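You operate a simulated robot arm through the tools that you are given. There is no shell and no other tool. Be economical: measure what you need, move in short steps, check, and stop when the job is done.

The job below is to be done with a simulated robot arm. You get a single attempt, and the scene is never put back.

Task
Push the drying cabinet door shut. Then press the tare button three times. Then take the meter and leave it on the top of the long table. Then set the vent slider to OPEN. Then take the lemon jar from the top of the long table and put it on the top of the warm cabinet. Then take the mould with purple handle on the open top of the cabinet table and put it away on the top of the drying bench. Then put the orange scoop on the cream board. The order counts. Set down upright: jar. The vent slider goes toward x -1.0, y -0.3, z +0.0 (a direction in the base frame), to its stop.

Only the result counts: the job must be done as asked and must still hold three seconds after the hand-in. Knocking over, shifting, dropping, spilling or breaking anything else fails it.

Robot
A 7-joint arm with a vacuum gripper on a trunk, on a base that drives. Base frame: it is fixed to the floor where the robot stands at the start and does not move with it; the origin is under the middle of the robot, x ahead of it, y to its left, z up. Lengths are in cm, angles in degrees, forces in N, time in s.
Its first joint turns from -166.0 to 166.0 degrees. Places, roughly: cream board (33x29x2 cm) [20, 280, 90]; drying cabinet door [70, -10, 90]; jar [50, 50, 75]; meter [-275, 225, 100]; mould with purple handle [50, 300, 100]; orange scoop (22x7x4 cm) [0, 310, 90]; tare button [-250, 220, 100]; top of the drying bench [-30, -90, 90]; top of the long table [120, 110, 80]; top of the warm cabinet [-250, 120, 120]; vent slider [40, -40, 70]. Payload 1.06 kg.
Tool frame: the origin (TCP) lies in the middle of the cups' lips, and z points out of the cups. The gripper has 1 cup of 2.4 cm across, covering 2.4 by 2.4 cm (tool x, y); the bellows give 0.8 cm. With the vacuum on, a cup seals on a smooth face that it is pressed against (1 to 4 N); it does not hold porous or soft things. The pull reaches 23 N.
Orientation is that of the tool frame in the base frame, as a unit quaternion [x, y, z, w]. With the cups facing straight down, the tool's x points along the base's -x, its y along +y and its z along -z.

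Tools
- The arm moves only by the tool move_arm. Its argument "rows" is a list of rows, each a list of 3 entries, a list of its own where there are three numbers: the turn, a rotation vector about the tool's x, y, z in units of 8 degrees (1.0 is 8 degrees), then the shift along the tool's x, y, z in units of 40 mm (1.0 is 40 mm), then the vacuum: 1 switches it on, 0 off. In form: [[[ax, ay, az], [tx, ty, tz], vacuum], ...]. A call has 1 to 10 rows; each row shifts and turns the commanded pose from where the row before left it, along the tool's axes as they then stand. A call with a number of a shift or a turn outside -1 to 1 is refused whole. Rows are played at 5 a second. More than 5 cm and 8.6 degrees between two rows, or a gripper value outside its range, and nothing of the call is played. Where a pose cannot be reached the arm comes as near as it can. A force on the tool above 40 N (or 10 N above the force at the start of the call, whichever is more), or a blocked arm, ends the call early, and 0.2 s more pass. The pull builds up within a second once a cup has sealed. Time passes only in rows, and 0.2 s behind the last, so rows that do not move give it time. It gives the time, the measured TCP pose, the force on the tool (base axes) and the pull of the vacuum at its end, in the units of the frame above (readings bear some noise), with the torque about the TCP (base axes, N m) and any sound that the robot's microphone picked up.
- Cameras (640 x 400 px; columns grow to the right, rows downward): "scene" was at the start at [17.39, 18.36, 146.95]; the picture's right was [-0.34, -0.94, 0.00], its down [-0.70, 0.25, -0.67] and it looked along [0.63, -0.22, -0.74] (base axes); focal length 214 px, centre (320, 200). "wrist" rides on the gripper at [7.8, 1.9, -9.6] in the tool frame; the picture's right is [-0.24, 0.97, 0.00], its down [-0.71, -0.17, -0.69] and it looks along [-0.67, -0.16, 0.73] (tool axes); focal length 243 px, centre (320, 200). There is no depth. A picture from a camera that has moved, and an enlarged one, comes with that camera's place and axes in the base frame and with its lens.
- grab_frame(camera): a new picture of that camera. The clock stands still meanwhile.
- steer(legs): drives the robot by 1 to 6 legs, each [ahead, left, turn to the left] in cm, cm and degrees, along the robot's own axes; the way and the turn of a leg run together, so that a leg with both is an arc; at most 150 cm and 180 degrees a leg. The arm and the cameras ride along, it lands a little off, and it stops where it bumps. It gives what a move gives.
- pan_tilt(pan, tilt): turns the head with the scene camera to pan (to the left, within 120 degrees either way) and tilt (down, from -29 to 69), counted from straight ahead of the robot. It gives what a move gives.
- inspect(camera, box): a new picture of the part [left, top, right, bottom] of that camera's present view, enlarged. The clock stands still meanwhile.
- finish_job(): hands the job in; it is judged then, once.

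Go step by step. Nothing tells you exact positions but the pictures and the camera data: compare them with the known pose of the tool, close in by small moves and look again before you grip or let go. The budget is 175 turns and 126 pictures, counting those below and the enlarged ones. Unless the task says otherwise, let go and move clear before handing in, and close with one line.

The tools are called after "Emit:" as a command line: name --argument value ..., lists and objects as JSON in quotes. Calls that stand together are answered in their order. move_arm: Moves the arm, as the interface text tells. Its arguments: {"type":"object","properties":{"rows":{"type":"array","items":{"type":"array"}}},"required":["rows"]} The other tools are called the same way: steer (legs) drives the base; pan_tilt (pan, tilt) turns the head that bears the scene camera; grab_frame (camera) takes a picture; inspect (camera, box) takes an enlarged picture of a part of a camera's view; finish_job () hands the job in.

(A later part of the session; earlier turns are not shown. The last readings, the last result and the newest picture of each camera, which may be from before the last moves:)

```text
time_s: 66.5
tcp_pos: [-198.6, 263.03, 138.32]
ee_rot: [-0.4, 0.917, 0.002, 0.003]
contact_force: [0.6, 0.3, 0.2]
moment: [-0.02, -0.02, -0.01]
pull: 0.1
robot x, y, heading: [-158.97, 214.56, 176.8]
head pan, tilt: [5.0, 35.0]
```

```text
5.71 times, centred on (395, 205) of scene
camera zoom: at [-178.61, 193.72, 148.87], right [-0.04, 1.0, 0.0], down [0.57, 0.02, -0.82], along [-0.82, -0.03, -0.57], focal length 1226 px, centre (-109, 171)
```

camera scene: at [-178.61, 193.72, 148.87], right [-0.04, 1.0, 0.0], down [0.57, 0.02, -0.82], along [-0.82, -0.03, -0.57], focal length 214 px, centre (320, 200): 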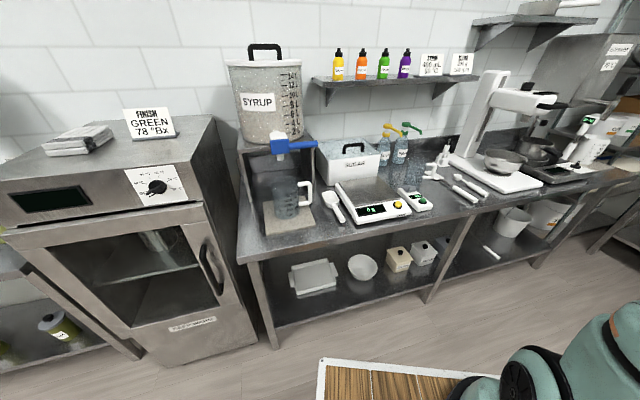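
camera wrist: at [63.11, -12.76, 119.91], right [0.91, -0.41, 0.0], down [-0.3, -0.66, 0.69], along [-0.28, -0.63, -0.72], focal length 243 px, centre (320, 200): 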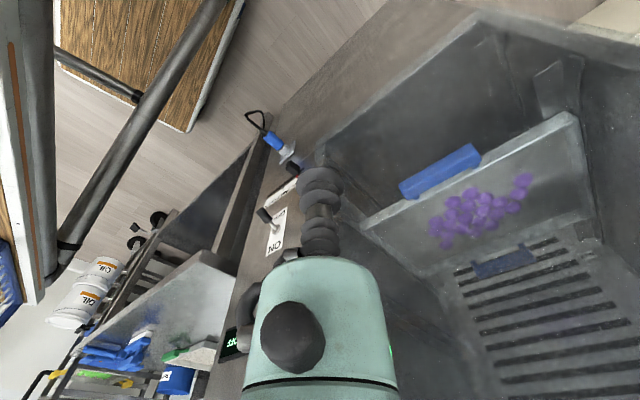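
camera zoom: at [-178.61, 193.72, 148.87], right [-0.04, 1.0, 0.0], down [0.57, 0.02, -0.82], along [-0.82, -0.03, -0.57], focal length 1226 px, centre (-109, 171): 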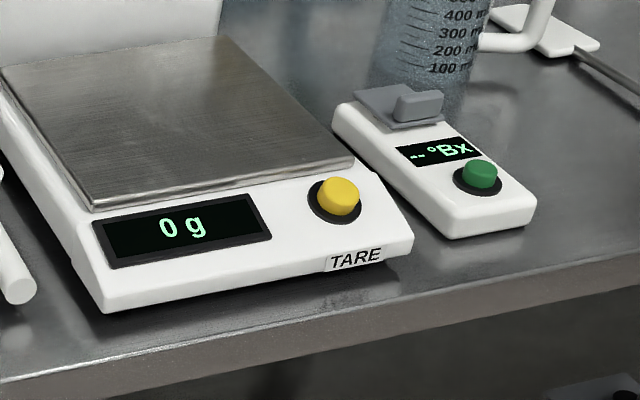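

I unwind the tool (camera back toward the robot) and bring it over the scale.

Emit:
move_arm --rows '[[[0, 0, -1], [0, 0, 0], 0], [[0, 0, -1], [0, 0, 0], 0], [[0, 0, -1], [0, 0, 0], 0], [[0, 0, -1], [0, 0, 0], 0], [[0, 0, -1], [0, 0, 0], 0], [[0, 0, -1], [0, 0, 0], 0], [[0, 0, -1], [0, 0, 0], 0], [[0, 0, -1], [0, 0, 0], 0], [[0, 0, -1], [0, 0, 0], 0], [[0, 0, -1], [0, 0, 0], 0]]'

Emit:
move_arm --rows '[[[0, 0, -1], [0, 0, 0], 0], [[0, 0, -1], [0, 0, 0], 0], [[0, 0, -1], [0, 0, 0], 0], [[0, 0, -1], [0, 0, 0], 0], [[0, 0, -1], [0, 0, 0], 0], [[0, 0, -1], [0, 0, 0], 0], [[0, 0, -0.6], [0, 0, 0], 0]]'

Emit:
move_arm --rows '[[[0, 0, 0], [-0.95, 0.714, 0], 0], [[0, 0, 0], [-0.95, 0.714, 0], 0], [[0, 0, 0], [-0.95, 0.714, 0], 0], [[0, 0, 0], [-0.95, 0.714, 0], 0], [[0, 0, 0], [-0.95, 0.714, 0], 0], [[0, 0, 0], [-0.95, 0.714, 0], 0], [[0, 0, 0], [-0.95, 0.714, 0], 0], [[0, 0, 0], [-0.95, 0.714, 0], 0]]'

Emit:
grab_frame --camera "scene"

```text
time_s: 68.8
tcp_pos: [-198.62, 263.09, 138.31]
ee_rot: [0.896, -0.443, 0.001, -0.003]
contact_force: [-0.7, -1.1, -0.7]
moment: [0.03, 0.01, 0.02]
pull: 0.2
robot x, y, heading: [-158.86, 214.53, 177.3]
head pan, tilt: [5.0, 35.0]
```

```text
time_s: 70.3
tcp_pos: [-198.61, 262.98, 138.33]
ee_rot: [1.0, 0.001, 0.002, -0.002]
contact_force: [-0.3, -0.8, 0.7]
moment: [0.02, 0.01, 0.02]
pull: 0.1
robot x, y, heading: [-158.65, 214.26, 177.0]
head pan, tilt: [5.0, 35.0]
```

```text
time_s: 72.2
tcp_pos: [-229.18, 240.15, 138.02]
ee_rot: [1.0, 0.001, 0.001, -0.002]
contact_force: [0.2, 0.1, -0.1]
moment: [-0.01, 0.03, 0.01]
pull: 0.0
robot x, y, heading: [-158.96, 214.54, 177.1]
head pan, tilt: [5.0, 35.0]
```

```text
91 pictures are left
camera scene: at [-178.56, 193.75, 148.88], right [-0.04, 1.0, 0.0], down [0.57, 0.02, -0.82], along [-0.82, -0.03, -0.57], focal length 214 px, centre (320, 200)
```

scene: 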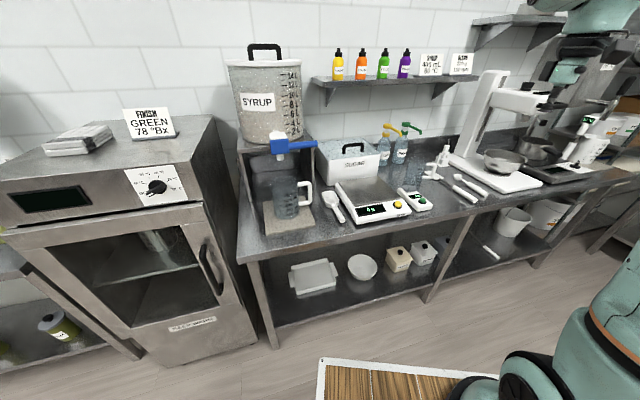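

Emit:
move_arm --rows '[[[0, 0, 0], [-0.67, 0.58, 0.75], 0], [[0, 0, 0], [-0.67, 0.58, 0.75], 0], [[0, 0, 0], [-0.67, 0.58, 0.75], 0], [[0, 0, 0], [-0.67, 0.58, 0.75], 0], [[0, 0, 0], [-0.67, 0.58, 0.75], 0], [[0, 0, 0], [-0.67, 0.58, 0.75], 0]]'

Emit:
grab_frame --camera "wrist"

Emit:
grab_frame --camera "scene"

```text
time_s: 73.5
tcp_pos: [-245.04, 226.2, 119.83]
ee_rot: [1.0, 0.0, 0.002, -0.002]
contact_force: [0.5, 0.5, 0.3]
moment: [-0.02, 0.04, 0.04]
pull: 0.0
robot x, y, heading: [-158.99, 214.17, 177.4]
head pan, tilt: [5.0, 35.0]
```

```text
90 pictures are left
camera wrist: at [-237.13, 224.3, 129.43], right [-0.24, -0.97, 0.0], down [-0.71, 0.17, 0.68], along [-0.66, 0.16, -0.73], focal length 243 px, centre (320, 200)
```

wrist: 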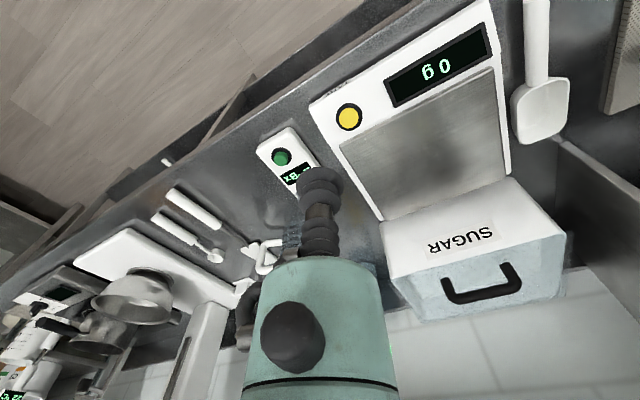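

```text
89 pictures are left
camera scene: at [-178.55, 193.75, 148.88], right [-0.04, 1.0, 0.0], down [0.57, 0.02, -0.82], along [-0.82, -0.03, -0.57], focal length 214 px, centre (320, 200)
```

scene: 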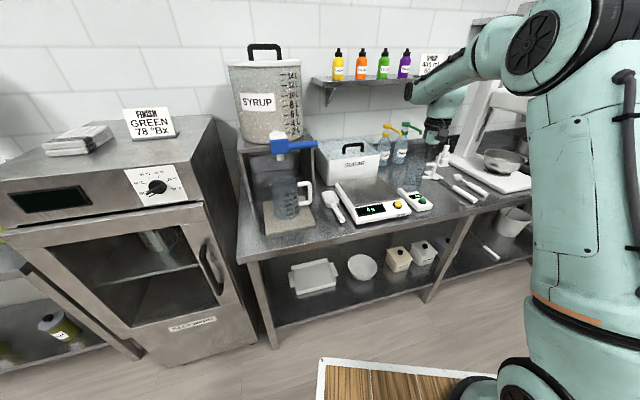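

Triangulated: TARE button at about (-253.3, 223.8, 95); the meter's green button at about (-259, 237, 93). I move above the tare button.

Emit:
move_arm --rows '[[[0, 0, 0], [-0.69, 0.2, 0.6], 0], [[0, 0, 0], [-0.69, 0.2, 0.6], 0], [[0, 0, 0], [-0.69, 0.2, 0.6], 0], [[0, 0, 0], [0, 0, 0.9], 0], [[0, 0, 0], [0, 0, 0.9], 0], [[0, 0, 0], [0, 0, 0.9], 0], [[0, 0, 0], [0, 0, 0.2], 0]]'

Emit:
grab_frame --camera "wrist"

Emit:
inspect --camera "scene" --box '[340, 150, 450, 240]'

```text
time_s: 75.2
tcp_pos: [-253.06, 223.88, 101.25]
ee_rot: [1.0, 0.0, 0.001, -0.002]
contact_force: [0.3, -0.4, 0.3]
moment: [0.02, 0.02, 0.0]
pull: 0.1
robot x, y, heading: [-158.85, 214.51, 177.3]
head pan, tilt: [5.0, 35.0]
```

```text
88 pictures are left
camera wrist: at [-245.31, 222.05, 110.85], right [-0.23, -0.97, -0.01], down [-0.71, 0.17, 0.68], along [-0.66, 0.16, -0.73], focal length 243 px, centre (320, 200)
```

wrist: 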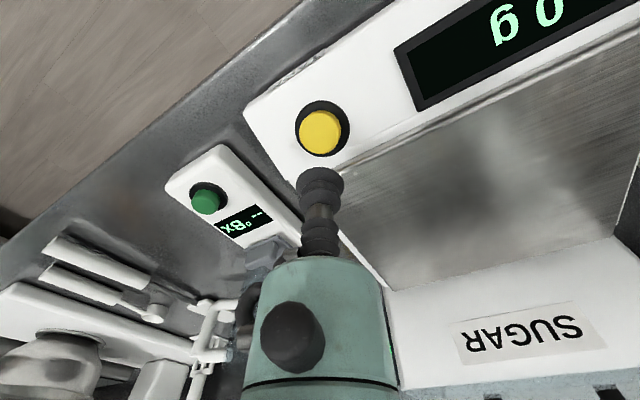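

```text
4.44 times, centred on (395, 195) of scene
camera zoom: at [-178.6, 193.72, 148.87], right [-0.04, 1.0, 0.0], down [0.57, 0.02, -0.82], along [-0.82, -0.03, -0.57], focal length 953 px, centre (-13, 222)
```

zoom: 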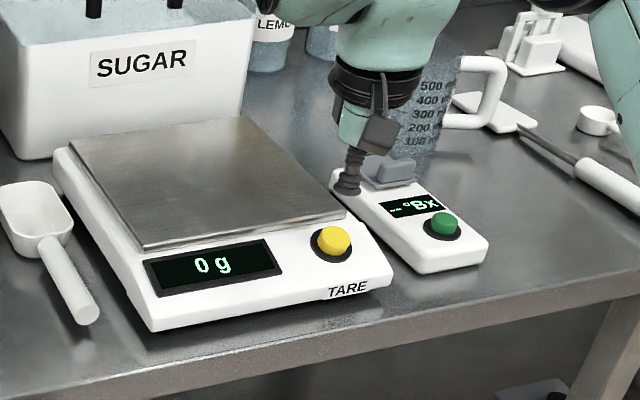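

Button lies right under the cup, top at z≈95. I go down slowly, watching the force.

Emit:
move_arm --rows '[[[0, 0, 0], [-0.04, 0, 1], 0], [[0, 0, 0], [0, 0, 0.2], 0], [[0, 0, 0], [0, 0, 0.1], 0], [[0, 0, 0], [0, 0, 0], 0]]'

Emit:
move_arm --rows '[[[0, 0, 0], [0, 0, 0.1], 0], [[0, 0, 0], [0, 0, 0.1], 0], [[0, 0, 0], [0, 0, 0], 0]]'

Emit:
inspect --camera "scene" --box '[340, 150, 450, 240]'

```text
time_s: 76.2
tcp_pos: [-253.27, 223.91, 95.88]
ee_rot: [1.0, 0.0, 0.002, -0.003]
contact_force: [0.1, 0.3, 0.7]
moment: [-0.01, 0.03, 0.02]
pull: 0.0
robot x, y, heading: [-158.49, 213.94, 177.2]
head pan, tilt: [5.0, 35.0]
```

```text
time_s: 77.0
tcp_pos: [-253.16, 224.0, 95.18]
ee_rot: [1.0, 0.0, 0.002, -0.003]
contact_force: [0.6, -1.0, 3.3]
moment: [0.0, 0.02, 0.0]
pull: 0.1
robot x, y, heading: [-158.88, 214.6, 177.3]
head pan, tilt: [5.0, 35.0]
heard: click
```

```text
4.44 times, centred on (395, 195) of scene
camera zoom: at [-178.59, 193.71, 148.87], right [-0.04, 1.0, 0.0], down [0.57, 0.02, -0.82], along [-0.82, -0.03, -0.57], focal length 953 px, centre (-13, 222)
```

zoom: 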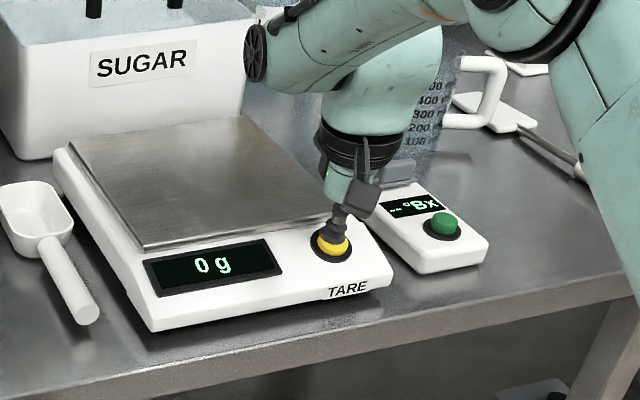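

One click heard. I lift clear, press the second time, and check again.

Emit:
move_arm --rows '[[[0, 0, 0], [0, 0, -0.4], 0], [[0, 0, 0], [0, 0, 0], 0], [[0, 0, 0], [0, 0, 0], 0]]'

Emit:
move_arm --rows '[[[0, 0, 0], [0, 0, 0.2], 0], [[0, 0, 0], [0, 0, 0.1], 0], [[0, 0, 0], [0, 0, 0.1], 0], [[0, 0, 0], [0, 0, 0], 0]]'

Emit:
move_arm --rows '[[[0, 0, 0], [0, 0, -0.4], 0], [[0, 0, 0], [0, 0, 0], 0], [[0, 0, 0], [0, 0, 0], 0]]'

```text
time_s: 77.8
tcp_pos: [-253.33, 223.94, 96.76]
ee_rot: [1.0, 0.0, 0.001, -0.003]
contact_force: [-0.2, 0.1, -0.8]
moment: [-0.01, -0.01, 0.0]
pull: 0.0
robot x, y, heading: [-159.09, 214.63, 177.1]
head pan, tilt: [5.0, 35.0]
```

```text
time_s: 78.8
tcp_pos: [-253.37, 224.0, 95.23]
ee_rot: [1.0, 0.0, 0.001, -0.002]
contact_force: [1.0, 0.9, 4.2]
moment: [0.0, 0.02, -0.01]
pull: 0.1
robot x, y, heading: [-158.74, 214.87, 177.1]
head pan, tilt: [5.0, 35.0]
heard: click
```

```text
time_s: 79.5
tcp_pos: [-253.17, 223.87, 96.75]
ee_rot: [1.0, 0.0, 0.002, -0.003]
contact_force: [0.2, -0.2, 0.0]
moment: [0.03, 0.0, 0.0]
pull: 0.1
robot x, y, heading: [-158.83, 214.33, 177.4]
head pan, tilt: [5.0, 35.0]
```

Second click heard. Now the third press, then up and clear.

Emit:
move_arm --rows '[[[0, 0, 0], [0, 0, 0.2], 0], [[0, 0, 0], [0, 0, 0.1], 0], [[0, 0, 0], [0, 0, 0.1], 0], [[0, 0, 0], [0, 0, 0], 0]]'

Emit:
move_arm --rows '[[[0, 0, 0], [0, 0, -1], 0], [[0, 0, 0], [0, 0, -0.5], 0], [[0, 0, 0], [0.1, -1, 0], 0], [[0, 0, 0], [-0.25, -1, 0], 0], [[0, 0, 0], [-0.25, -0.6, 0], 0]]'

Emit:
grab_frame --camera "wrist"

Emit:
inspect --camera "scene" --box '[370, 160, 450, 220]'

```text
time_s: 80.5
tcp_pos: [-253.25, 224.01, 95.15]
ee_rot: [1.0, 0.0, 0.002, -0.003]
contact_force: [2.5, -0.2, 4.1]
moment: [-0.03, 0.07, 0.0]
pull: 0.0
robot x, y, heading: [-158.82, 214.42, 177.4]
head pan, tilt: [5.0, 35.0]
heard: click
```

```text
time_s: 81.8
tcp_pos: [-254.79, 234.56, 100.96]
ee_rot: [1.0, 0.0, 0.003, -0.002]
contact_force: [-0.1, -0.3, 0.8]
moment: [-0.03, 0.0, -0.02]
pull: 0.0
robot x, y, heading: [-158.61, 214.86, 177.3]
head pan, tilt: [5.0, 35.0]
```

```text
85 pictures are left
camera wrist: at [-246.98, 232.51, 110.63], right [-0.23, -0.97, -0.01], down [-0.71, 0.17, 0.68], along [-0.66, 0.16, -0.73], focal length 243 px, centre (320, 200)
```

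wrist: 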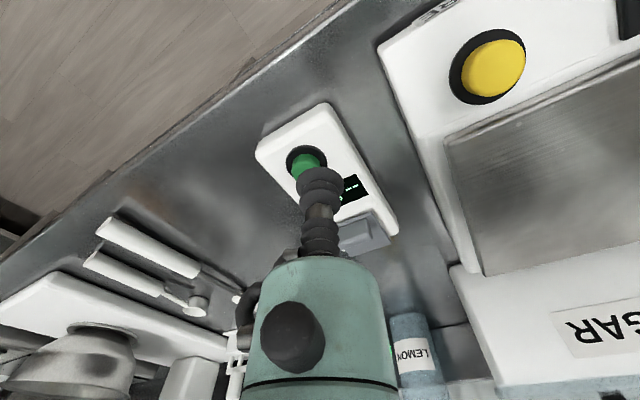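

```text
6.67 times, centred on (410, 190) of scene
camera zoom: at [-178.59, 193.67, 148.86], right [-0.04, 1.0, 0.0], down [0.57, 0.02, -0.82], along [-0.82, -0.03, -0.57], focal length 1430 px, centre (-280, 267)
```

zoom: 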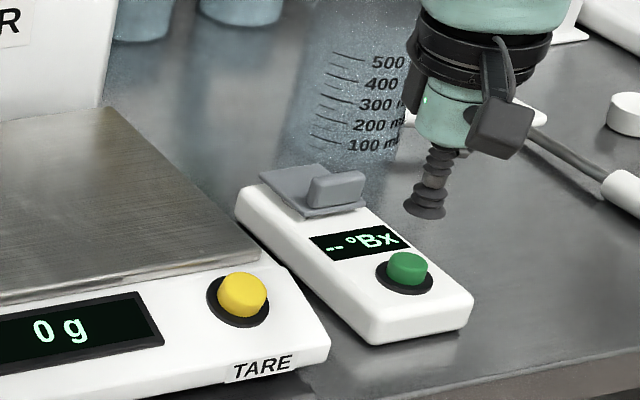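

Three clicks. The meter lies at about x -254…-270, y≈235; its display near the middle (-264.3,235.5) is a flat smooth spot near the centre of mass. I move above it.

Emit:
move_arm --rows '[[[0, 0, 0], [-0.79, -0.08, 0], 0], [[0, 0, 0], [-0.79, -0.08, 0], 0], [[0, 0, 0], [-0.79, -0.08, 0], 0], [[0, 0, 0], [0, 0, 0.8], 0]]'

Emit:
grab_frame --camera "wrist"

Emit:
inspect --camera "scene" --box '[370, 160, 450, 220]'

```text
time_s: 82.8
tcp_pos: [-261.74, 234.95, 97.98]
ee_rot: [1.0, 0.0, 0.002, -0.003]
contact_force: [-0.7, 0.2, 0.6]
moment: [0.01, 0.03, 0.01]
pull: 0.0
out of reach, approached as far as the arm can: row 3
robot x, y, heading: [-158.66, 214.55, 177.2]
head pan, tilt: [5.0, 35.0]
```

```text
83 pictures are left
camera wrist: at [-253.92, 233.08, 107.67], right [-0.24, -0.97, -0.01], down [-0.71, 0.17, 0.68], along [-0.66, 0.16, -0.73], focal length 243 px, centre (320, 200)
```

wrist: 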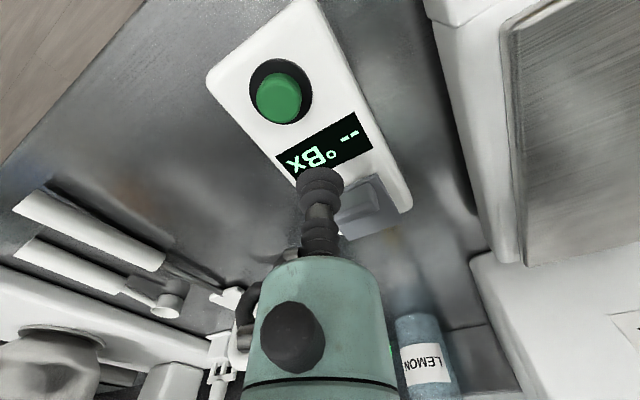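

```text
6.67 times, centred on (410, 190) of scene
camera zoom: at [-178.58, 193.72, 148.87], right [-0.04, 1.0, 0.0], down [0.57, 0.02, -0.82], along [-0.82, -0.03, -0.57], focal length 1430 px, centre (-280, 267)
```

zoom: 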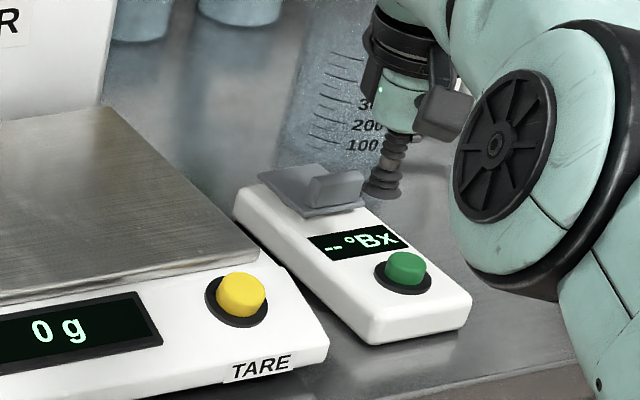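

The display centre works out at (-261.7,234.6), top z≈94.4 — right below the cup. I descend with the vacuum on.

Emit:
move_arm --rows '[[[0, 0, 0], [0, 0.08, 0.5], 1], [[0, 0, 0], [0, 0, 0.2], 1], [[0, 0, 0], [0, 0, 0.1], 1], [[0, 0, 0], [0, 0, 0.05], 1], [[0, 0, 0], [0, 0, 0], 1]]'

```text
time_s: 84.0
tcp_pos: [-261.69, 234.67, 94.48]
ee_rot: [1.0, -0.001, 0.001, -0.003]
contact_force: [-0.8, -0.3, 0.4]
moment: [-0.01, 0.04, 0.02]
pull: 0.0
robot x, y, heading: [-159.17, 214.76, 177.3]
head pan, tilt: [5.0, 35.0]
```

Emit:
move_arm --rows '[[[0, 0, 0], [0, 0, 0.1], 1], [[0, 0, 0], [0, 0, 0.1], 1], [[0, 0, 0], [0, 0, 0], 1]]'

Emit:
grab_frame --camera "wrist"

```text
time_s: 84.8
tcp_pos: [-261.8, 234.65, 93.71]
ee_rot: [1.0, 0.0, 0.002, -0.002]
contact_force: [0.0, -1.1, 0.4]
moment: [0.03, -0.04, -0.05]
pull: 0.0
robot x, y, heading: [-158.26, 214.55, 177.4]
head pan, tilt: [5.0, 35.0]
```

```text
81 pictures are left
camera wrist: at [-253.85, 232.69, 103.36], right [-0.23, -0.97, -0.01], down [-0.71, 0.17, 0.68], along [-0.66, 0.16, -0.73], focal length 243 px, centre (320, 200)
```

wrist: 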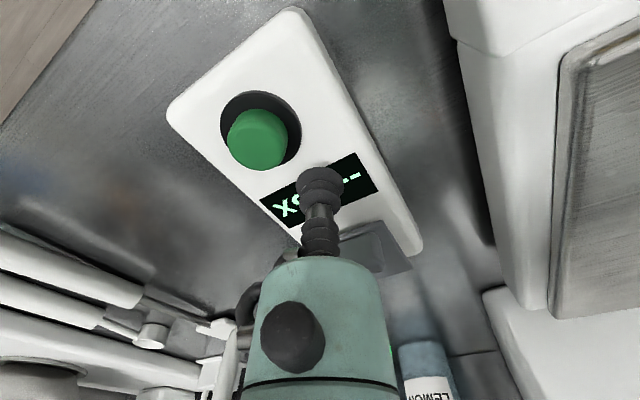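

The cup is centred over the display, still above it. I keep lowering.

Emit:
move_arm --rows '[[[0, 0, 0], [0, 0, 0.1], 1], [[0, 0, 0], [0, 0, 0.1], 1], [[0, 0, 0], [0, 0, 0], 1]]'

Emit:
move_arm --rows '[[[0, 0, 0], [0, 0, 0.06], 1], [[0, 0, 0], [0, 0, 0.06], 1], [[0, 0, 0], [0, 0, 0], 1], [[0, 0, 0], [0, 0, 0], 1]]'

```text
time_s: 85.5
tcp_pos: [-261.72, 234.67, 93.07]
ee_rot: [1.0, 0.0, 0.002, -0.002]
contact_force: [1.7, 0.4, 7.3]
moment: [-0.07, 0.0, 0.02]
pull: 22.9
robot x, y, heading: [-158.83, 214.6, 177.2]
head pan, tilt: [5.0, 35.0]
```

```text
time_s: 86.5
tcp_pos: [-261.63, 234.65, 92.57]
ee_rot: [1.0, -0.001, 0.001, -0.002]
contact_force: [-4.5, 2.2, 16.6]
moment: [-0.1, 0.0, 0.06]
pull: 22.5
robot x, y, heading: [-158.37, 214.6, 177.3]
head pan, tilt: [5.0, 35.0]
```

Sealed, pull 22.5 N. I lift gently.

Emit:
move_arm --rows '[[[0, 0, 0], [0, 0, -0.2], 1], [[0, 0, 0], [0, 0, -0.4], 1], [[0, 0, 0], [0, 0, -0.8], 1], [[0, 0, 0], [0, 0, -0.8], 1], [[0, 0, 0], [0.3, 0, -0.8], 1], [[0, 0, 0], [0.5, 0, -0.8], 1], [[0, 0, 0], [0.6, 0, -0.8], 1], [[0, 0, 0], [0.6, 0, -0.8], 1]]'

Emit:
grab_frame --camera "wrist"

```text
time_s: 88.3
tcp_pos: [-253.86, 234.71, 113.77]
ee_rot: [1.0, 0.0, 0.003, -0.001]
contact_force: [-0.6, 0.7, -4.0]
moment: [-0.02, -0.09, 0.01]
pull: 22.8
robot x, y, heading: [-158.31, 214.54, 177.0]
head pan, tilt: [5.0, 35.0]
```

```text
80 pictures are left
camera wrist: at [-245.97, 232.78, 123.49], right [-0.24, -0.97, -0.01], down [-0.71, 0.17, 0.68], along [-0.66, 0.16, -0.73], focal length 243 px, centre (320, 200)
```

wrist: 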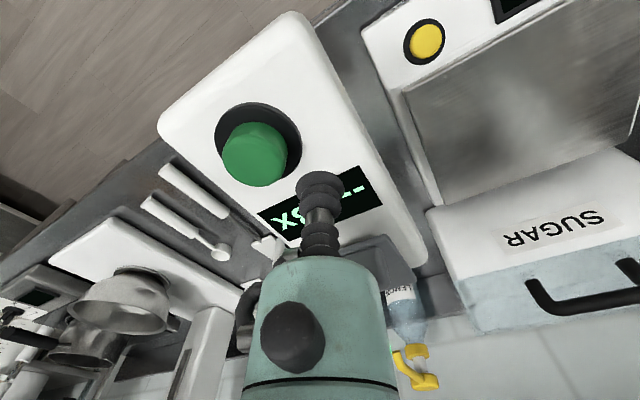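

The meter hangs well (about 4 N). I raise it a little more, back away from the bench, and drive to the end of the long table near the start.

Emit:
move_arm --rows '[[[0, 0, 0], [0.5, 0, -0.8], 1], [[0, 0, 0], [0.7, 0, -0.7], 1], [[0, 0, 0], [0.7, 0, -0.7], 1], [[0, 0, 0], [0.7, 0, -0.5], 1]]'

Emit:
steer --legs '[[-55, 0, 0], [0, 0, 118]]'

Emit:
pan_tilt --pan 30 --tilt 30

Emit:
grab_frame --camera "scene"

```text
time_s: 89.3
tcp_pos: [-243.6, 234.47, 124.85]
ee_rot: [1.0, 0.0, 0.003, -0.002]
contact_force: [0.0, 0.6, -3.4]
moment: [-0.03, -0.09, -0.04]
pull: 22.7
robot x, y, heading: [-158.62, 214.71, 177.3]
head pan, tilt: [5.0, 35.0]
```

```text
time_s: 97.4
tcp_pos: [-84.32, 127.05, 124.9]
ee_rot: [0.527, 0.85, -0.001, -0.004]
contact_force: [-0.5, 0.4, -3.5]
moment: [0.07, 0.02, -0.01]
pull: 22.9
robot x, y, heading: [-104.02, 212.29, -66.6]
head pan, tilt: [5.0, 35.0]
```

```text
time_s: 98.2
tcp_pos: [-84.11, 127.0, 125.0]
ee_rot: [0.527, 0.85, 0.0, -0.003]
contact_force: [-0.1, -0.5, -3.0]
moment: [0.05, 0.01, -0.01]
pull: 23.0
robot x, y, heading: [-104.22, 212.28, -66.2]
head pan, tilt: [30.0, 30.0]
```

```text
79 pictures are left
camera scene: at [-73.38, 205.67, 149.65], right [-0.6, -0.8, 0.0], down [-0.4, 0.3, -0.87], along [0.7, -0.52, -0.5], focal length 214 px, centre (320, 200)
```

scene: 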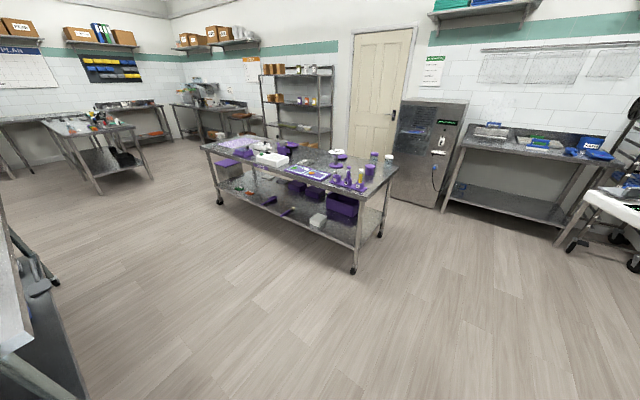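

The floor is clear and the long table is ahead. I drive to its end and turn to face along it.

Emit:
steer --legs '[[150, 0, 0], [10, 0, 0], [0, 0, 83]]'

Emit:
pan_tilt --pan 10 --tilt 40

Emit:
grab_frame --camera "scene"

```text
time_s: 110.0
tcp_pos: [47.11, 73.25, 124.87]
ee_rot: [-0.17, 0.986, -0.003, -0.002]
contact_force: [0.2, -1.2, -3.5]
moment: [-0.02, 0.1, 0.03]
pull: 23.2
robot x, y, heading: [-39.93, 63.84, 16.9]
head pan, tilt: [30.0, 30.0]
```

```text
time_s: 110.9
tcp_pos: [47.17, 73.2, 124.82]
ee_rot: [-0.169, 0.986, -0.002, -0.003]
contact_force: [-0.1, 0.9, -4.1]
moment: [0.01, 0.03, 0.0]
pull: 22.9
robot x, y, heading: [-39.56, 63.65, 16.6]
head pan, tilt: [10.0, 40.0]
```

```text
78 pictures are left
camera scene: at [-28.4, 90.55, 148.11], right [0.45, -0.89, 0.0], down [-0.57, -0.29, -0.77], along [0.68, 0.34, -0.64], focal length 214 px, centre (320, 200)
```

scene: 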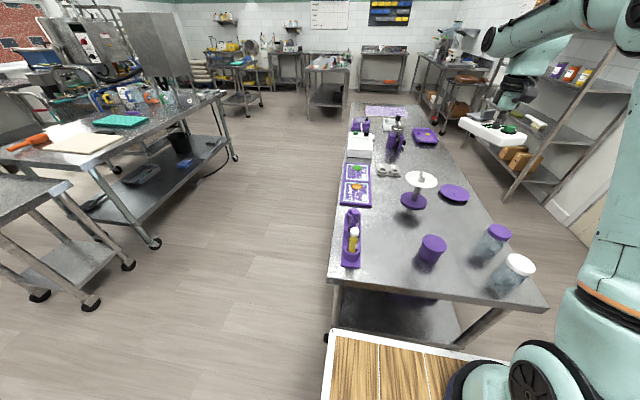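

There is a free spot at about (42,89) between rack, purple pot and turntable. I carry the meter there and lower partway.

Emit:
move_arm --rows '[[[0, 0, 0], [-0.03, 0.855, 0], 1], [[0, 0, 0], [-0.03, 0.855, 0], 1], [[0, 0, 0], [-0.03, 0.855, 0], 1], [[0, 0, 0], [-0.03, 0.855, 0], 1], [[0, 0, 0], [-0.03, 0.855, 0], 1]]'

Emit:
move_arm --rows '[[[0, 0, 0], [0, 0, 1], 1], [[0, 0, 0], [0, 0, 1], 1], [[0, 0, 0], [0, 0, 1], 1], [[0, 0, 0], [0, 0, 1], 1], [[0, 0, 0], [0, 0, 1], 1], [[0, 0, 0], [0, 0, 1], 1]]'

Emit:
grab_frame --camera "wrist"

Emit:
inspect --camera "scene" --box '[320, 150, 540, 300]'

```text
time_s: 112.1
tcp_pos: [41.87, 89.46, 124.72]
ee_rot: [-0.168, 0.986, -0.003, -0.001]
contact_force: [0.6, -0.8, -2.3]
moment: [0.03, 0.09, 0.0]
pull: 23.1
robot x, y, heading: [-39.45, 63.81, 16.6]
head pan, tilt: [10.0, 40.0]
```

```text
time_s: 113.5
tcp_pos: [41.77, 89.3, 100.72]
ee_rot: [-0.17, 0.985, -0.003, -0.001]
contact_force: [0.4, 0.3, -3.2]
moment: [0.03, 0.04, 0.0]
pull: 23.2
robot x, y, heading: [-39.84, 63.58, 16.8]
head pan, tilt: [10.0, 40.0]
```

```text
77 pictures are left
camera wrist: at [33.9, 88.5, 110.38], right [-0.1, 0.99, -0.01], down [0.73, 0.08, 0.68], along [0.68, 0.07, -0.73], focal length 243 px, centre (320, 200)
```

wrist: 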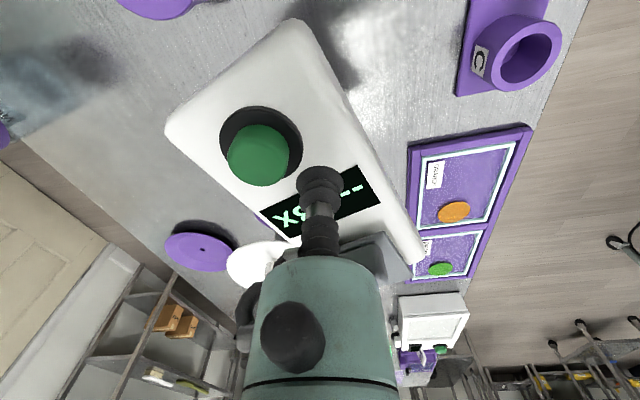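

```text
2.67 times, centred on (430, 225) of scene
camera zoom: at [-28.44, 90.53, 148.12], right [0.45, -0.89, 0.0], down [-0.57, -0.29, -0.77], along [0.68, 0.34, -0.64], focal length 572 px, centre (27, 133)
```

zoom: 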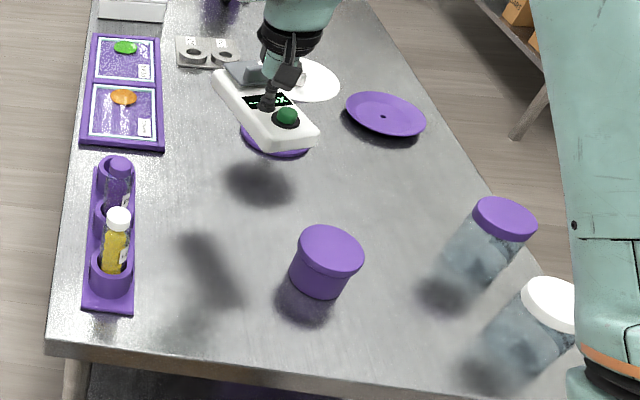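

Clear all round. I lower on to the table, the last part slowly.

Emit:
move_arm --rows '[[[0, 0, 0], [0, 0, 1], 1], [[0, 0, 0], [0, 0, 1], 1], [[0, 0, 0], [0, 0, 0.5], 1], [[0, 0, 0], [0, 0, 0.2], 1], [[0, 0, 0], [0, 0, 0.2], 1], [[0, 0, 0], [0, 0, 0], 1]]'

Emit:
grab_frame --camera "wrist"

```text
time_s: 114.9
tcp_pos: [41.77, 89.46, 89.2]
ee_rot: [-0.169, 0.986, -0.003, -0.002]
contact_force: [0.1, -0.5, -2.6]
moment: [-0.03, 0.05, 0.0]
pull: 22.9
robot x, y, heading: [-39.54, 63.69, 16.8]
head pan, tilt: [10.0, 40.0]
```

```text
75 pictures are left
camera wrist: at [33.93, 88.62, 98.88], right [-0.1, 0.99, -0.01], down [0.73, 0.08, 0.68], along [0.68, 0.07, -0.73], focal length 243 px, centre (320, 200)
```

wrist: 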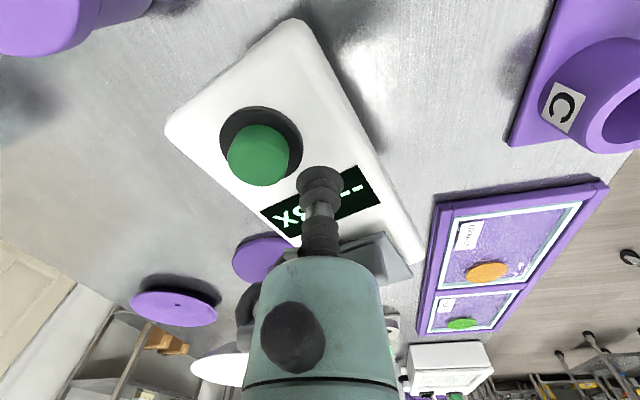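

Emit:
move_arm --rows '[[[0, 0, 0], [0, 0, 0.15], 1], [[0, 0, 0], [0, 0, 0.15], 1], [[0, 0, 0], [0, 0, 0.15], 1], [[0, 0, 0], [0, 0, 0.15], 1], [[0, 0, 0], [0, 0, 0.15], 1], [[0, 0, 0], [0, 0, 0], 1]]'

```text
time_s: 116.3
tcp_pos: [41.88, 89.29, 86.21]
ee_rot: [-0.17, 0.985, -0.004, -0.003]
contact_force: [0.0, 1.1, -3.5]
moment: [-0.03, 0.08, -0.02]
pull: 22.9
robot x, y, heading: [-39.77, 63.75, 16.6]
head pan, tilt: [10.0, 40.0]
```

Emit:
move_arm --rows '[[[0, 0, 0], [0, 0, 0.1], 1], [[0, 0, 0], [0, 0, 0.1], 1], [[0, 0, 0], [0, 0, 0.1], 1], [[0, 0, 0], [0, 0, 0.1], 1], [[0, 0, 0], [0, 0, 0], 1]]'

Emit:
inspect --camera "scene" --box '[360, 170, 460, 250]'

```text
time_s: 117.5
tcp_pos: [41.82, 89.41, 84.53]
ee_rot: [-0.17, 0.985, -0.003, -0.001]
contact_force: [0.5, 0.2, -3.2]
moment: [-0.02, 0.06, 0.0]
pull: 22.7
robot x, y, heading: [-39.57, 63.72, 16.8]
head pan, tilt: [10.0, 40.0]
```

```text
5.00 times, centred on (410, 210) of scene
camera zoom: at [-28.4, 90.55, 148.11], right [0.45, -0.89, 0.0], down [-0.57, -0.29, -0.77], along [0.68, 0.34, -0.64], focal length 1072 px, centre (-130, 150)
```

zoom: 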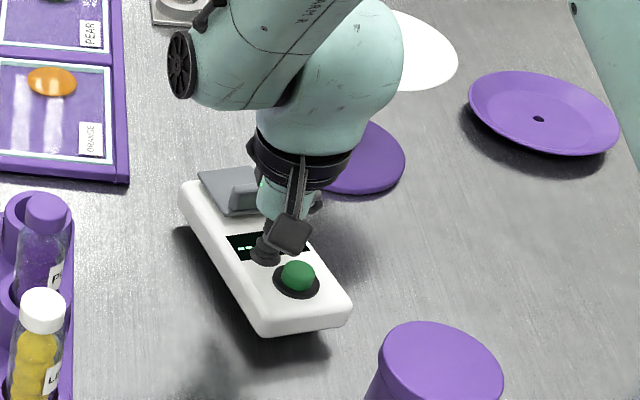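

Emit:
move_arm --rows '[[[0, 0, 0], [0, 0, 0.1], 1], [[0, 0, 0], [0, 0, 0.1], 1], [[0, 0, 0], [0, 0, 0.08], 1], [[0, 0, 0], [0, 0, 0.08], 1], [[0, 0, 0], [0, 0, 0], 1]]'

Emit:
inspect --camera "scene" --box '[360, 170, 460, 250]'

```text
time_s: 118.7
tcp_pos: [41.82, 89.24, 83.15]
ee_rot: [-0.169, 0.986, -0.002, -0.001]
contact_force: [0.5, 0.8, -1.8]
moment: [0.05, -0.02, -0.02]
pull: 23.2
robot x, y, heading: [-39.36, 63.86, 16.5]
head pan, tilt: [10.0, 40.0]
```

```text
5.00 times, centred on (410, 210) of scene
camera zoom: at [-28.4, 90.54, 148.11], right [0.45, -0.89, 0.0], down [-0.57, -0.29, -0.77], along [0.68, 0.34, -0.64], focal length 1072 px, centre (-130, 150)
```

zoom: 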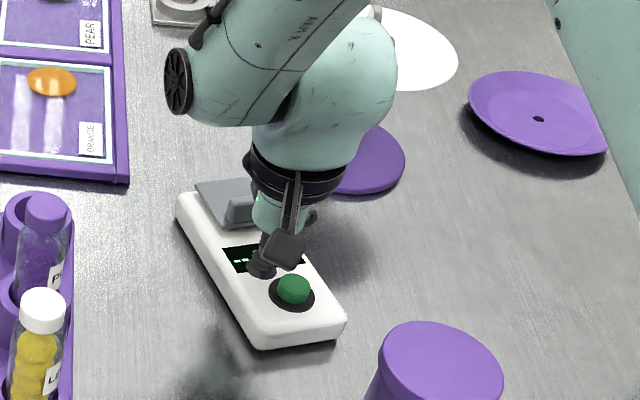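

It is touching now. A touch more, then vacuum off and lift.

Emit:
move_arm --rows '[[[0, 0, 0], [0, 0, 0.06], 1], [[0, 0, 0], [0, 0, 0.04], 1], [[0, 0, 0], [0, 0, 0], 1]]'

```text
time_s: 119.5
tcp_pos: [41.73, 89.27, 82.93]
ee_rot: [-0.17, 0.985, -0.003, -0.001]
contact_force: [-2.6, -2.3, 11.5]
moment: [0.09, -0.1, -0.02]
pull: 23.2
robot x, y, heading: [-39.26, 63.74, 16.4]
head pan, tilt: [10.0, 40.0]
```

Emit:
move_arm --rows '[[[0, 0, 0], [0, 0, -0.05], 0], [[0, 0, 0], [0, 0, 0], 0], [[0, 0, 0], [0, 0, 0], 0], [[0, 0, 0], [0, 0, -0.1], 0], [[0, 0, 0], [0, 0, -0.2], 0], [[0, 0, 0], [0, 0, -1], 0], [[0, 0, 0], [0, 0, -1], 0], [[0, 0, 0], [0, 0, -1], 0]]'

Emit:
inspect --camera "scene" --box '[320, 150, 540, 300]'

```text
time_s: 121.3
tcp_pos: [42.08, 89.51, 96.09]
ee_rot: [-0.17, 0.985, -0.003, -0.003]
contact_force: [0.2, 0.0, -0.2]
moment: [-0.02, -0.01, -0.03]
pull: 0.0
robot x, y, heading: [-39.86, 63.95, 16.5]
head pan, tilt: [10.0, 40.0]
```

```text
2.67 times, centred on (430, 225) of scene
camera zoom: at [-28.37, 90.56, 148.11], right [0.45, -0.89, 0.0], down [-0.57, -0.29, -0.77], along [0.68, 0.34, -0.64], focal length 572 px, centre (27, 133)
```

zoom: 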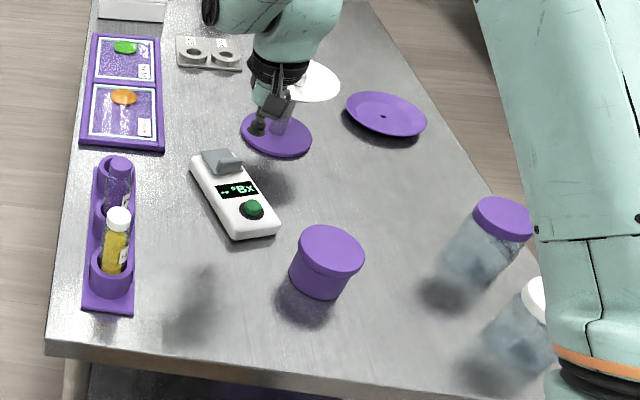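

The meter stands on the table. Next the vent slider: I raise and retract the arm and drive in front of the cabinet's control panel.

Emit:
move_arm --rows '[[[0, 0, 0], [0, 0, -1], 0], [[0, 0, 0], [0, 0, -1], 0], [[0, 0, 0], [0, 0, -1], 0], [[0, 0, 0], [0, 0, -1], 0], [[0, 0, 0], [0, 0, -1], 0], [[0, 0, 0], [0.9, 0, -0.6], 0], [[0, 0, 0], [1, 0, 0], 0], [[0, 0, 0], [1, 0, 0], 0], [[0, 0, 0], [1, 0, 0], 0], [[0, 0, 0], [1, 0, 0], 0]]'

Emit:
steer --legs '[[-15, 0, 0], [0, 0, -52], [50, -17, 0]]'

Emit:
pan_tilt --pan 0 --tilt 40

Emit:
grab_frame --camera "scene"

```text
time_s: 123.5
tcp_pos: [23.41, 83.28, 118.59]
ee_rot: [-0.17, 0.985, -0.003, -0.003]
contact_force: [-0.6, 0.3, -0.5]
moment: [-0.01, 0.02, -0.02]
pull: 0.2
robot x, y, heading: [-39.66, 64.04, 16.8]
head pan, tilt: [10.0, 40.0]
```

```text
time_s: 129.8
tcp_pos: [32.86, -19.1, 118.68]
ee_rot: [0.27, 0.963, -0.002, -0.003]
contact_force: [1.0, 0.6, -0.6]
moment: [-0.01, 0.02, -0.01]
pull: 0.1
robot x, y, heading: [-21.53, 17.01, -34.0]
head pan, tilt: [10.0, 40.0]
```

```text
time_s: 130.5
tcp_pos: [32.93, -19.03, 118.57]
ee_rot: [0.269, 0.963, -0.002, -0.003]
contact_force: [0.5, -0.7, 0.4]
moment: [-0.04, -0.03, -0.04]
pull: 0.0
robot x, y, heading: [-22.11, 17.9, -33.9]
head pan, tilt: [0.0, 40.0]
```

```text
71 pictures are left
camera scene: at [4.94, 24.46, 148.11], right [-0.56, -0.83, 0.0], down [-0.53, 0.36, -0.77], along [0.64, -0.43, -0.64], focal length 214 px, centre (320, 200)
```

scene: 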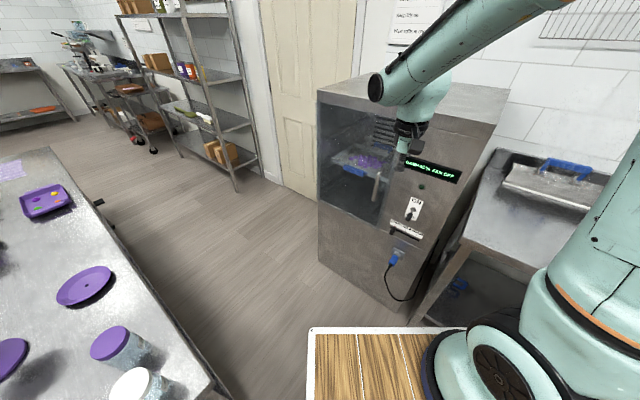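

Emit:
inspect --camera "scene" --box '[350, 130, 490, 300]'

Emit:
grab_frame --camera "wrist"

Emit:
inspect --camera "scene" --box '[60, 310, 200, 400]'

```text
2.35 times, centred on (420, 215) of scene
camera zoom: at [4.94, 24.46, 148.11], right [-0.56, -0.83, 0.0], down [-0.53, 0.36, -0.77], along [0.64, -0.43, -0.64], focal length 505 px, centre (85, 165)
```

zoom: 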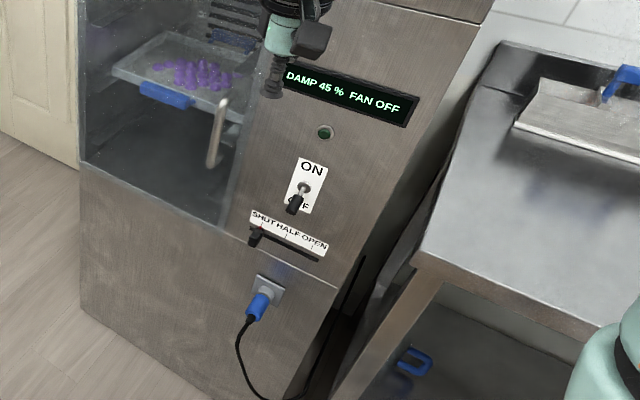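

```text
69 pictures are left
camera wrist: at [27.24, -13.29, 128.25], right [0.7, 0.71, -0.01], down [0.52, -0.51, 0.68], along [0.48, -0.48, -0.73], focal length 243 px, centre (320, 200)
```

wrist: 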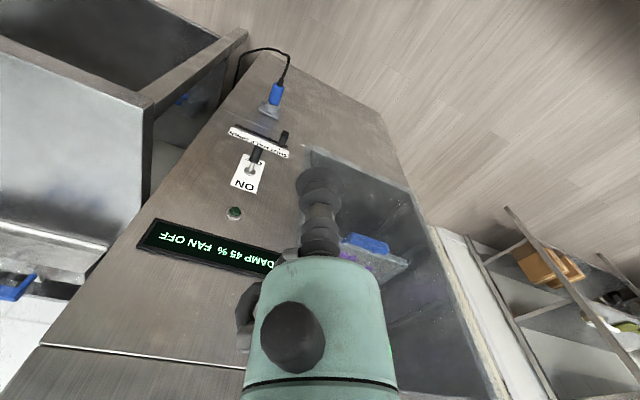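

```text
4.44 times, centred on (130, 355) of scene
camera zoom: at [4.94, 24.46, 148.11], right [-0.56, -0.83, 0.0], down [-0.53, 0.36, -0.77], along [0.64, -0.43, -0.64], focal length 953 px, centre (1164, -489)
```

zoom: 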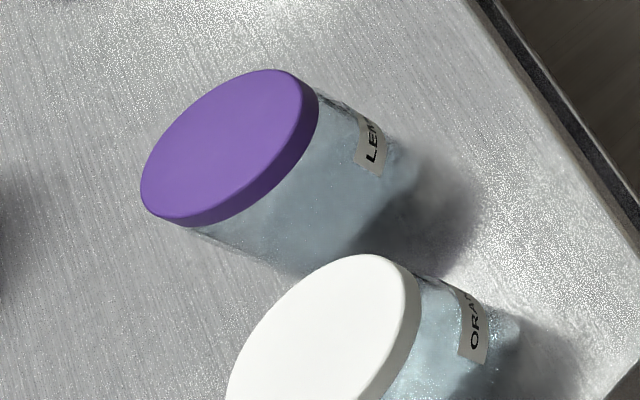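

Purple-lid jar is LEMON, white-lid is ORANGE. The slider's knob is at SHUT, about (41,-40,75.5), below the fan switch, so I'll approach with the tool horizontal, normal to the face. I back up 12 cm and start turning the tool.

Emit:
steer --legs '[[-12, 0, 0]]'

Emit:
move_arm --rows '[[[0, 0, 0], [-0.88, 0.07, 0.5], 0], [[0, 0, 0], [-0.88, 0.07, 0.5], 0], [[0, 0, 0], [-0.88, 0.07, 0.5], 0], [[0, 0, 0], [-0.88, 0.07, 0.5], 0], [[0, 0, 0], [-0.88, 0.07, 0.5], 0], [[0, 0, 0], [-0.88, 0.07, 0.5], 0]]'

Emit:
move_arm --rows '[[[0, 0, 1], [0, 0, 0], 0], [[0, 0, 1], [0, 0, 0], 0], [[0, 0, 1], [0, 0, 0], 0], [[0, 0, 1], [0, 0, 0], 0], [[0, 0, 1], [0, 0, 0], 0], [[0, 0, 0.25], [0, 0, 0], 0]]'

```text
time_s: 131.8
tcp_pos: [22.66, -12.11, 118.61]
ee_rot: [0.269, 0.963, -0.002, -0.003]
contact_force: [0.5, -0.5, 0.1]
moment: [0.03, 0.01, -0.01]
pull: 0.1
robot x, y, heading: [-32.31, 24.33, -34.0]
head pan, tilt: [0.0, 40.0]
```

```text
time_s: 133.2
tcp_pos: [41.32, -21.8, 106.5]
ee_rot: [0.269, 0.963, -0.002, -0.003]
contact_force: [-0.3, -0.1, 0.0]
moment: [-0.03, -0.04, 0.01]
pull: 0.1
robot x, y, heading: [-32.18, 24.13, -34.2]
head pan, tilt: [0.0, 40.0]
```

```text
time_s: 134.6
tcp_pos: [41.5, -21.61, 106.49]
ee_rot: [0.597, 0.802, -0.003, -0.002]
contact_force: [0.1, -0.5, -0.1]
moment: [-0.02, 0.01, -0.01]
pull: 0.1
robot x, y, heading: [-32.05, 24.4, -34.0]
head pan, tilt: [0.0, 40.0]
```

Emit:
move_arm --rows '[[[0, -1, 0], [0, 0, 0], 0], [[0, -1, 0], [0, 0, 0], 0], [[0, -1, 0], [0, 0, 0], 0], [[0, -1, 0], [0, 0, 0], 0], [[0, -1, 0], [0, 0, 0], 0], [[0, -1, 0], [0, 0, 0], 0], [[0, -1, 0], [0, 0, 0], 0], [[0, -1, 0], [0, 0, 0], 0], [[0, -1, 0], [0, 0, 0], 0], [[0, -1, 0], [0, 0, 0], 0]]'

Emit:
move_arm --rows '[[[0, -1, 0], [0, 0, 0], 0], [[0, -0.25, 0], [0, 0, 0], 0]]'

Emit:
grab_frame --camera "scene"

Emit:
grab_frame --camera "wrist"

```text
time_s: 136.8
tcp_pos: [41.64, -21.68, 106.44]
ee_rot: [0.454, 0.616, -0.385, 0.515]
contact_force: [0.0, -0.8, 0.4]
moment: [0.02, -0.02, 0.0]
pull: 0.0
robot x, y, heading: [-32.55, 24.28, -33.9]
head pan, tilt: [0.0, 40.0]
```

```text
time_s: 137.4
tcp_pos: [41.75, -21.73, 106.46]
ee_rot: [0.42, 0.568, -0.423, 0.567]
contact_force: [-0.2, 0.5, -0.4]
moment: [0.01, -0.02, 0.02]
pull: 0.1
robot x, y, heading: [-32.47, 24.09, -33.9]
head pan, tilt: [0.0, 40.0]
```

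```text
67 pictures are left
camera scene: at [-5.15, 31.29, 148.11], right [-0.56, -0.83, 0.0], down [-0.53, 0.36, -0.77], along [0.64, -0.43, -0.64], focal length 214 px, centre (320, 200)
```

scene: 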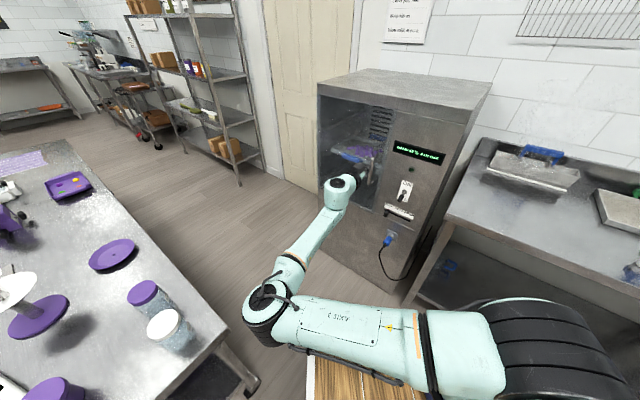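

```text
66 pictures are left
camera wrist: at [40.72, -11.99, 98.76], right [0.93, 0.28, 0.23], down [-0.36, 0.61, 0.71], along [0.06, -0.74, 0.67], focal length 243 px, centre (320, 200)
```

wrist: 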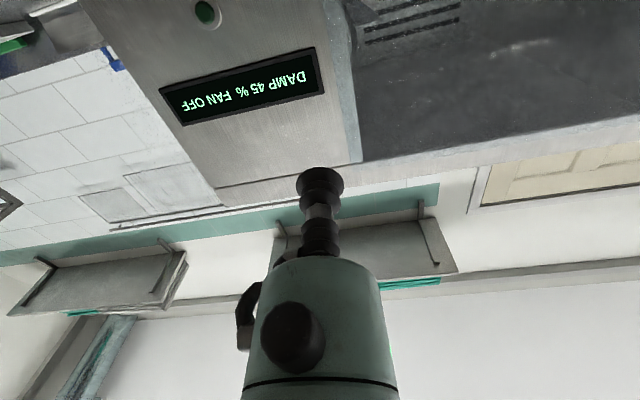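

Tool is horizontal, facing the cabinet. I lower it to the slider's height, still 10 cm off the face and just on the door side of the knob.

Emit:
move_arm --rows '[[[0, 0, 0], [0.95, 0.07, 0.22], 0], [[0, 0, 0], [0.95, 0.07, 0.22], 0], [[0, 0, 0], [0.95, 0.07, 0.22], 0], [[0, 0, 0], [0.95, 0.07, 0.22], 0]]'

Emit:
grab_frame --camera "scene"

```text
time_s: 138.6
tcp_pos: [45.51, -23.06, 93.91]
ee_rot: [0.452, 0.562, -0.387, 0.575]
contact_force: [0.6, -0.5, 0.4]
moment: [-0.03, 0.03, 0.0]
pull: 0.1
robot x, y, heading: [-32.12, 24.28, -34.0]
head pan, tilt: [0.0, 40.0]
stopped in row 4: the arm was blocked; the commanded pose is now the measured one
```

```text
65 pictures are left
camera scene: at [-5.07, 31.32, 148.09], right [-0.56, -0.83, 0.0], down [-0.53, 0.36, -0.77], along [0.63, -0.43, -0.64], focal length 214 px, centre (320, 200)
```

scene: 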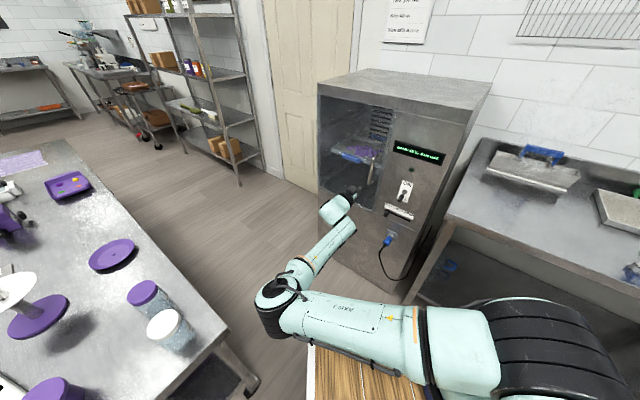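

The upper arm met the deck edge: the elbow dropped too low. I go back up and take a shallower tilt so that the elbow rises again.

Emit:
move_arm --rows '[[[0, 0, 0], [-0.9, 0, 0], 0], [[0, 0, 0], [-0.9, 0, 0], 0], [[0, 1, 0], [-0.5, 0, 0], 0], [[0, 1, 0], [-0.3, 0, 0], 0], [[0, 1, 0], [0, 0, 0], 0], [[0, 1, 0], [0, 0, 0], 0], [[0, 1, 0], [0, 0, 0], 0]]'

Emit:
grab_frame --camera "scene"

```text
time_s: 140.2
tcp_pos: [44.78, -23.76, 104.1]
ee_rot: [0.555, 0.726, -0.21, 0.347]
contact_force: [0.2, 0.0, -0.1]
moment: [-0.04, -0.02, 0.0]
pull: 0.1
robot x, y, heading: [-32.18, 24.32, -33.7]
head pan, tilt: [0.0, 40.0]
```

```text
64 pictures are left
camera scene: at [-5.12, 31.33, 148.1], right [-0.56, -0.83, 0.0], down [-0.53, 0.36, -0.77], along [0.64, -0.43, -0.64], focal length 214 px, centre (320, 200)
```

scene: 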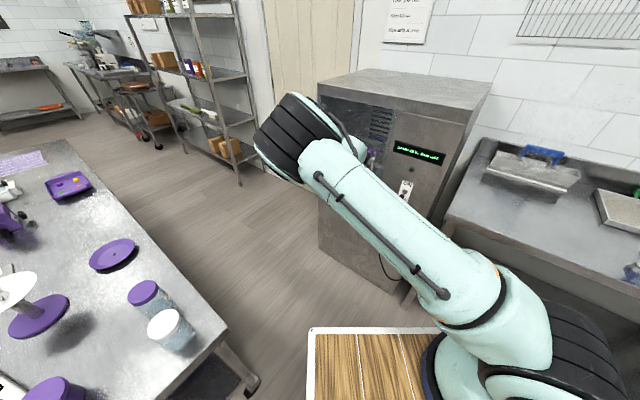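

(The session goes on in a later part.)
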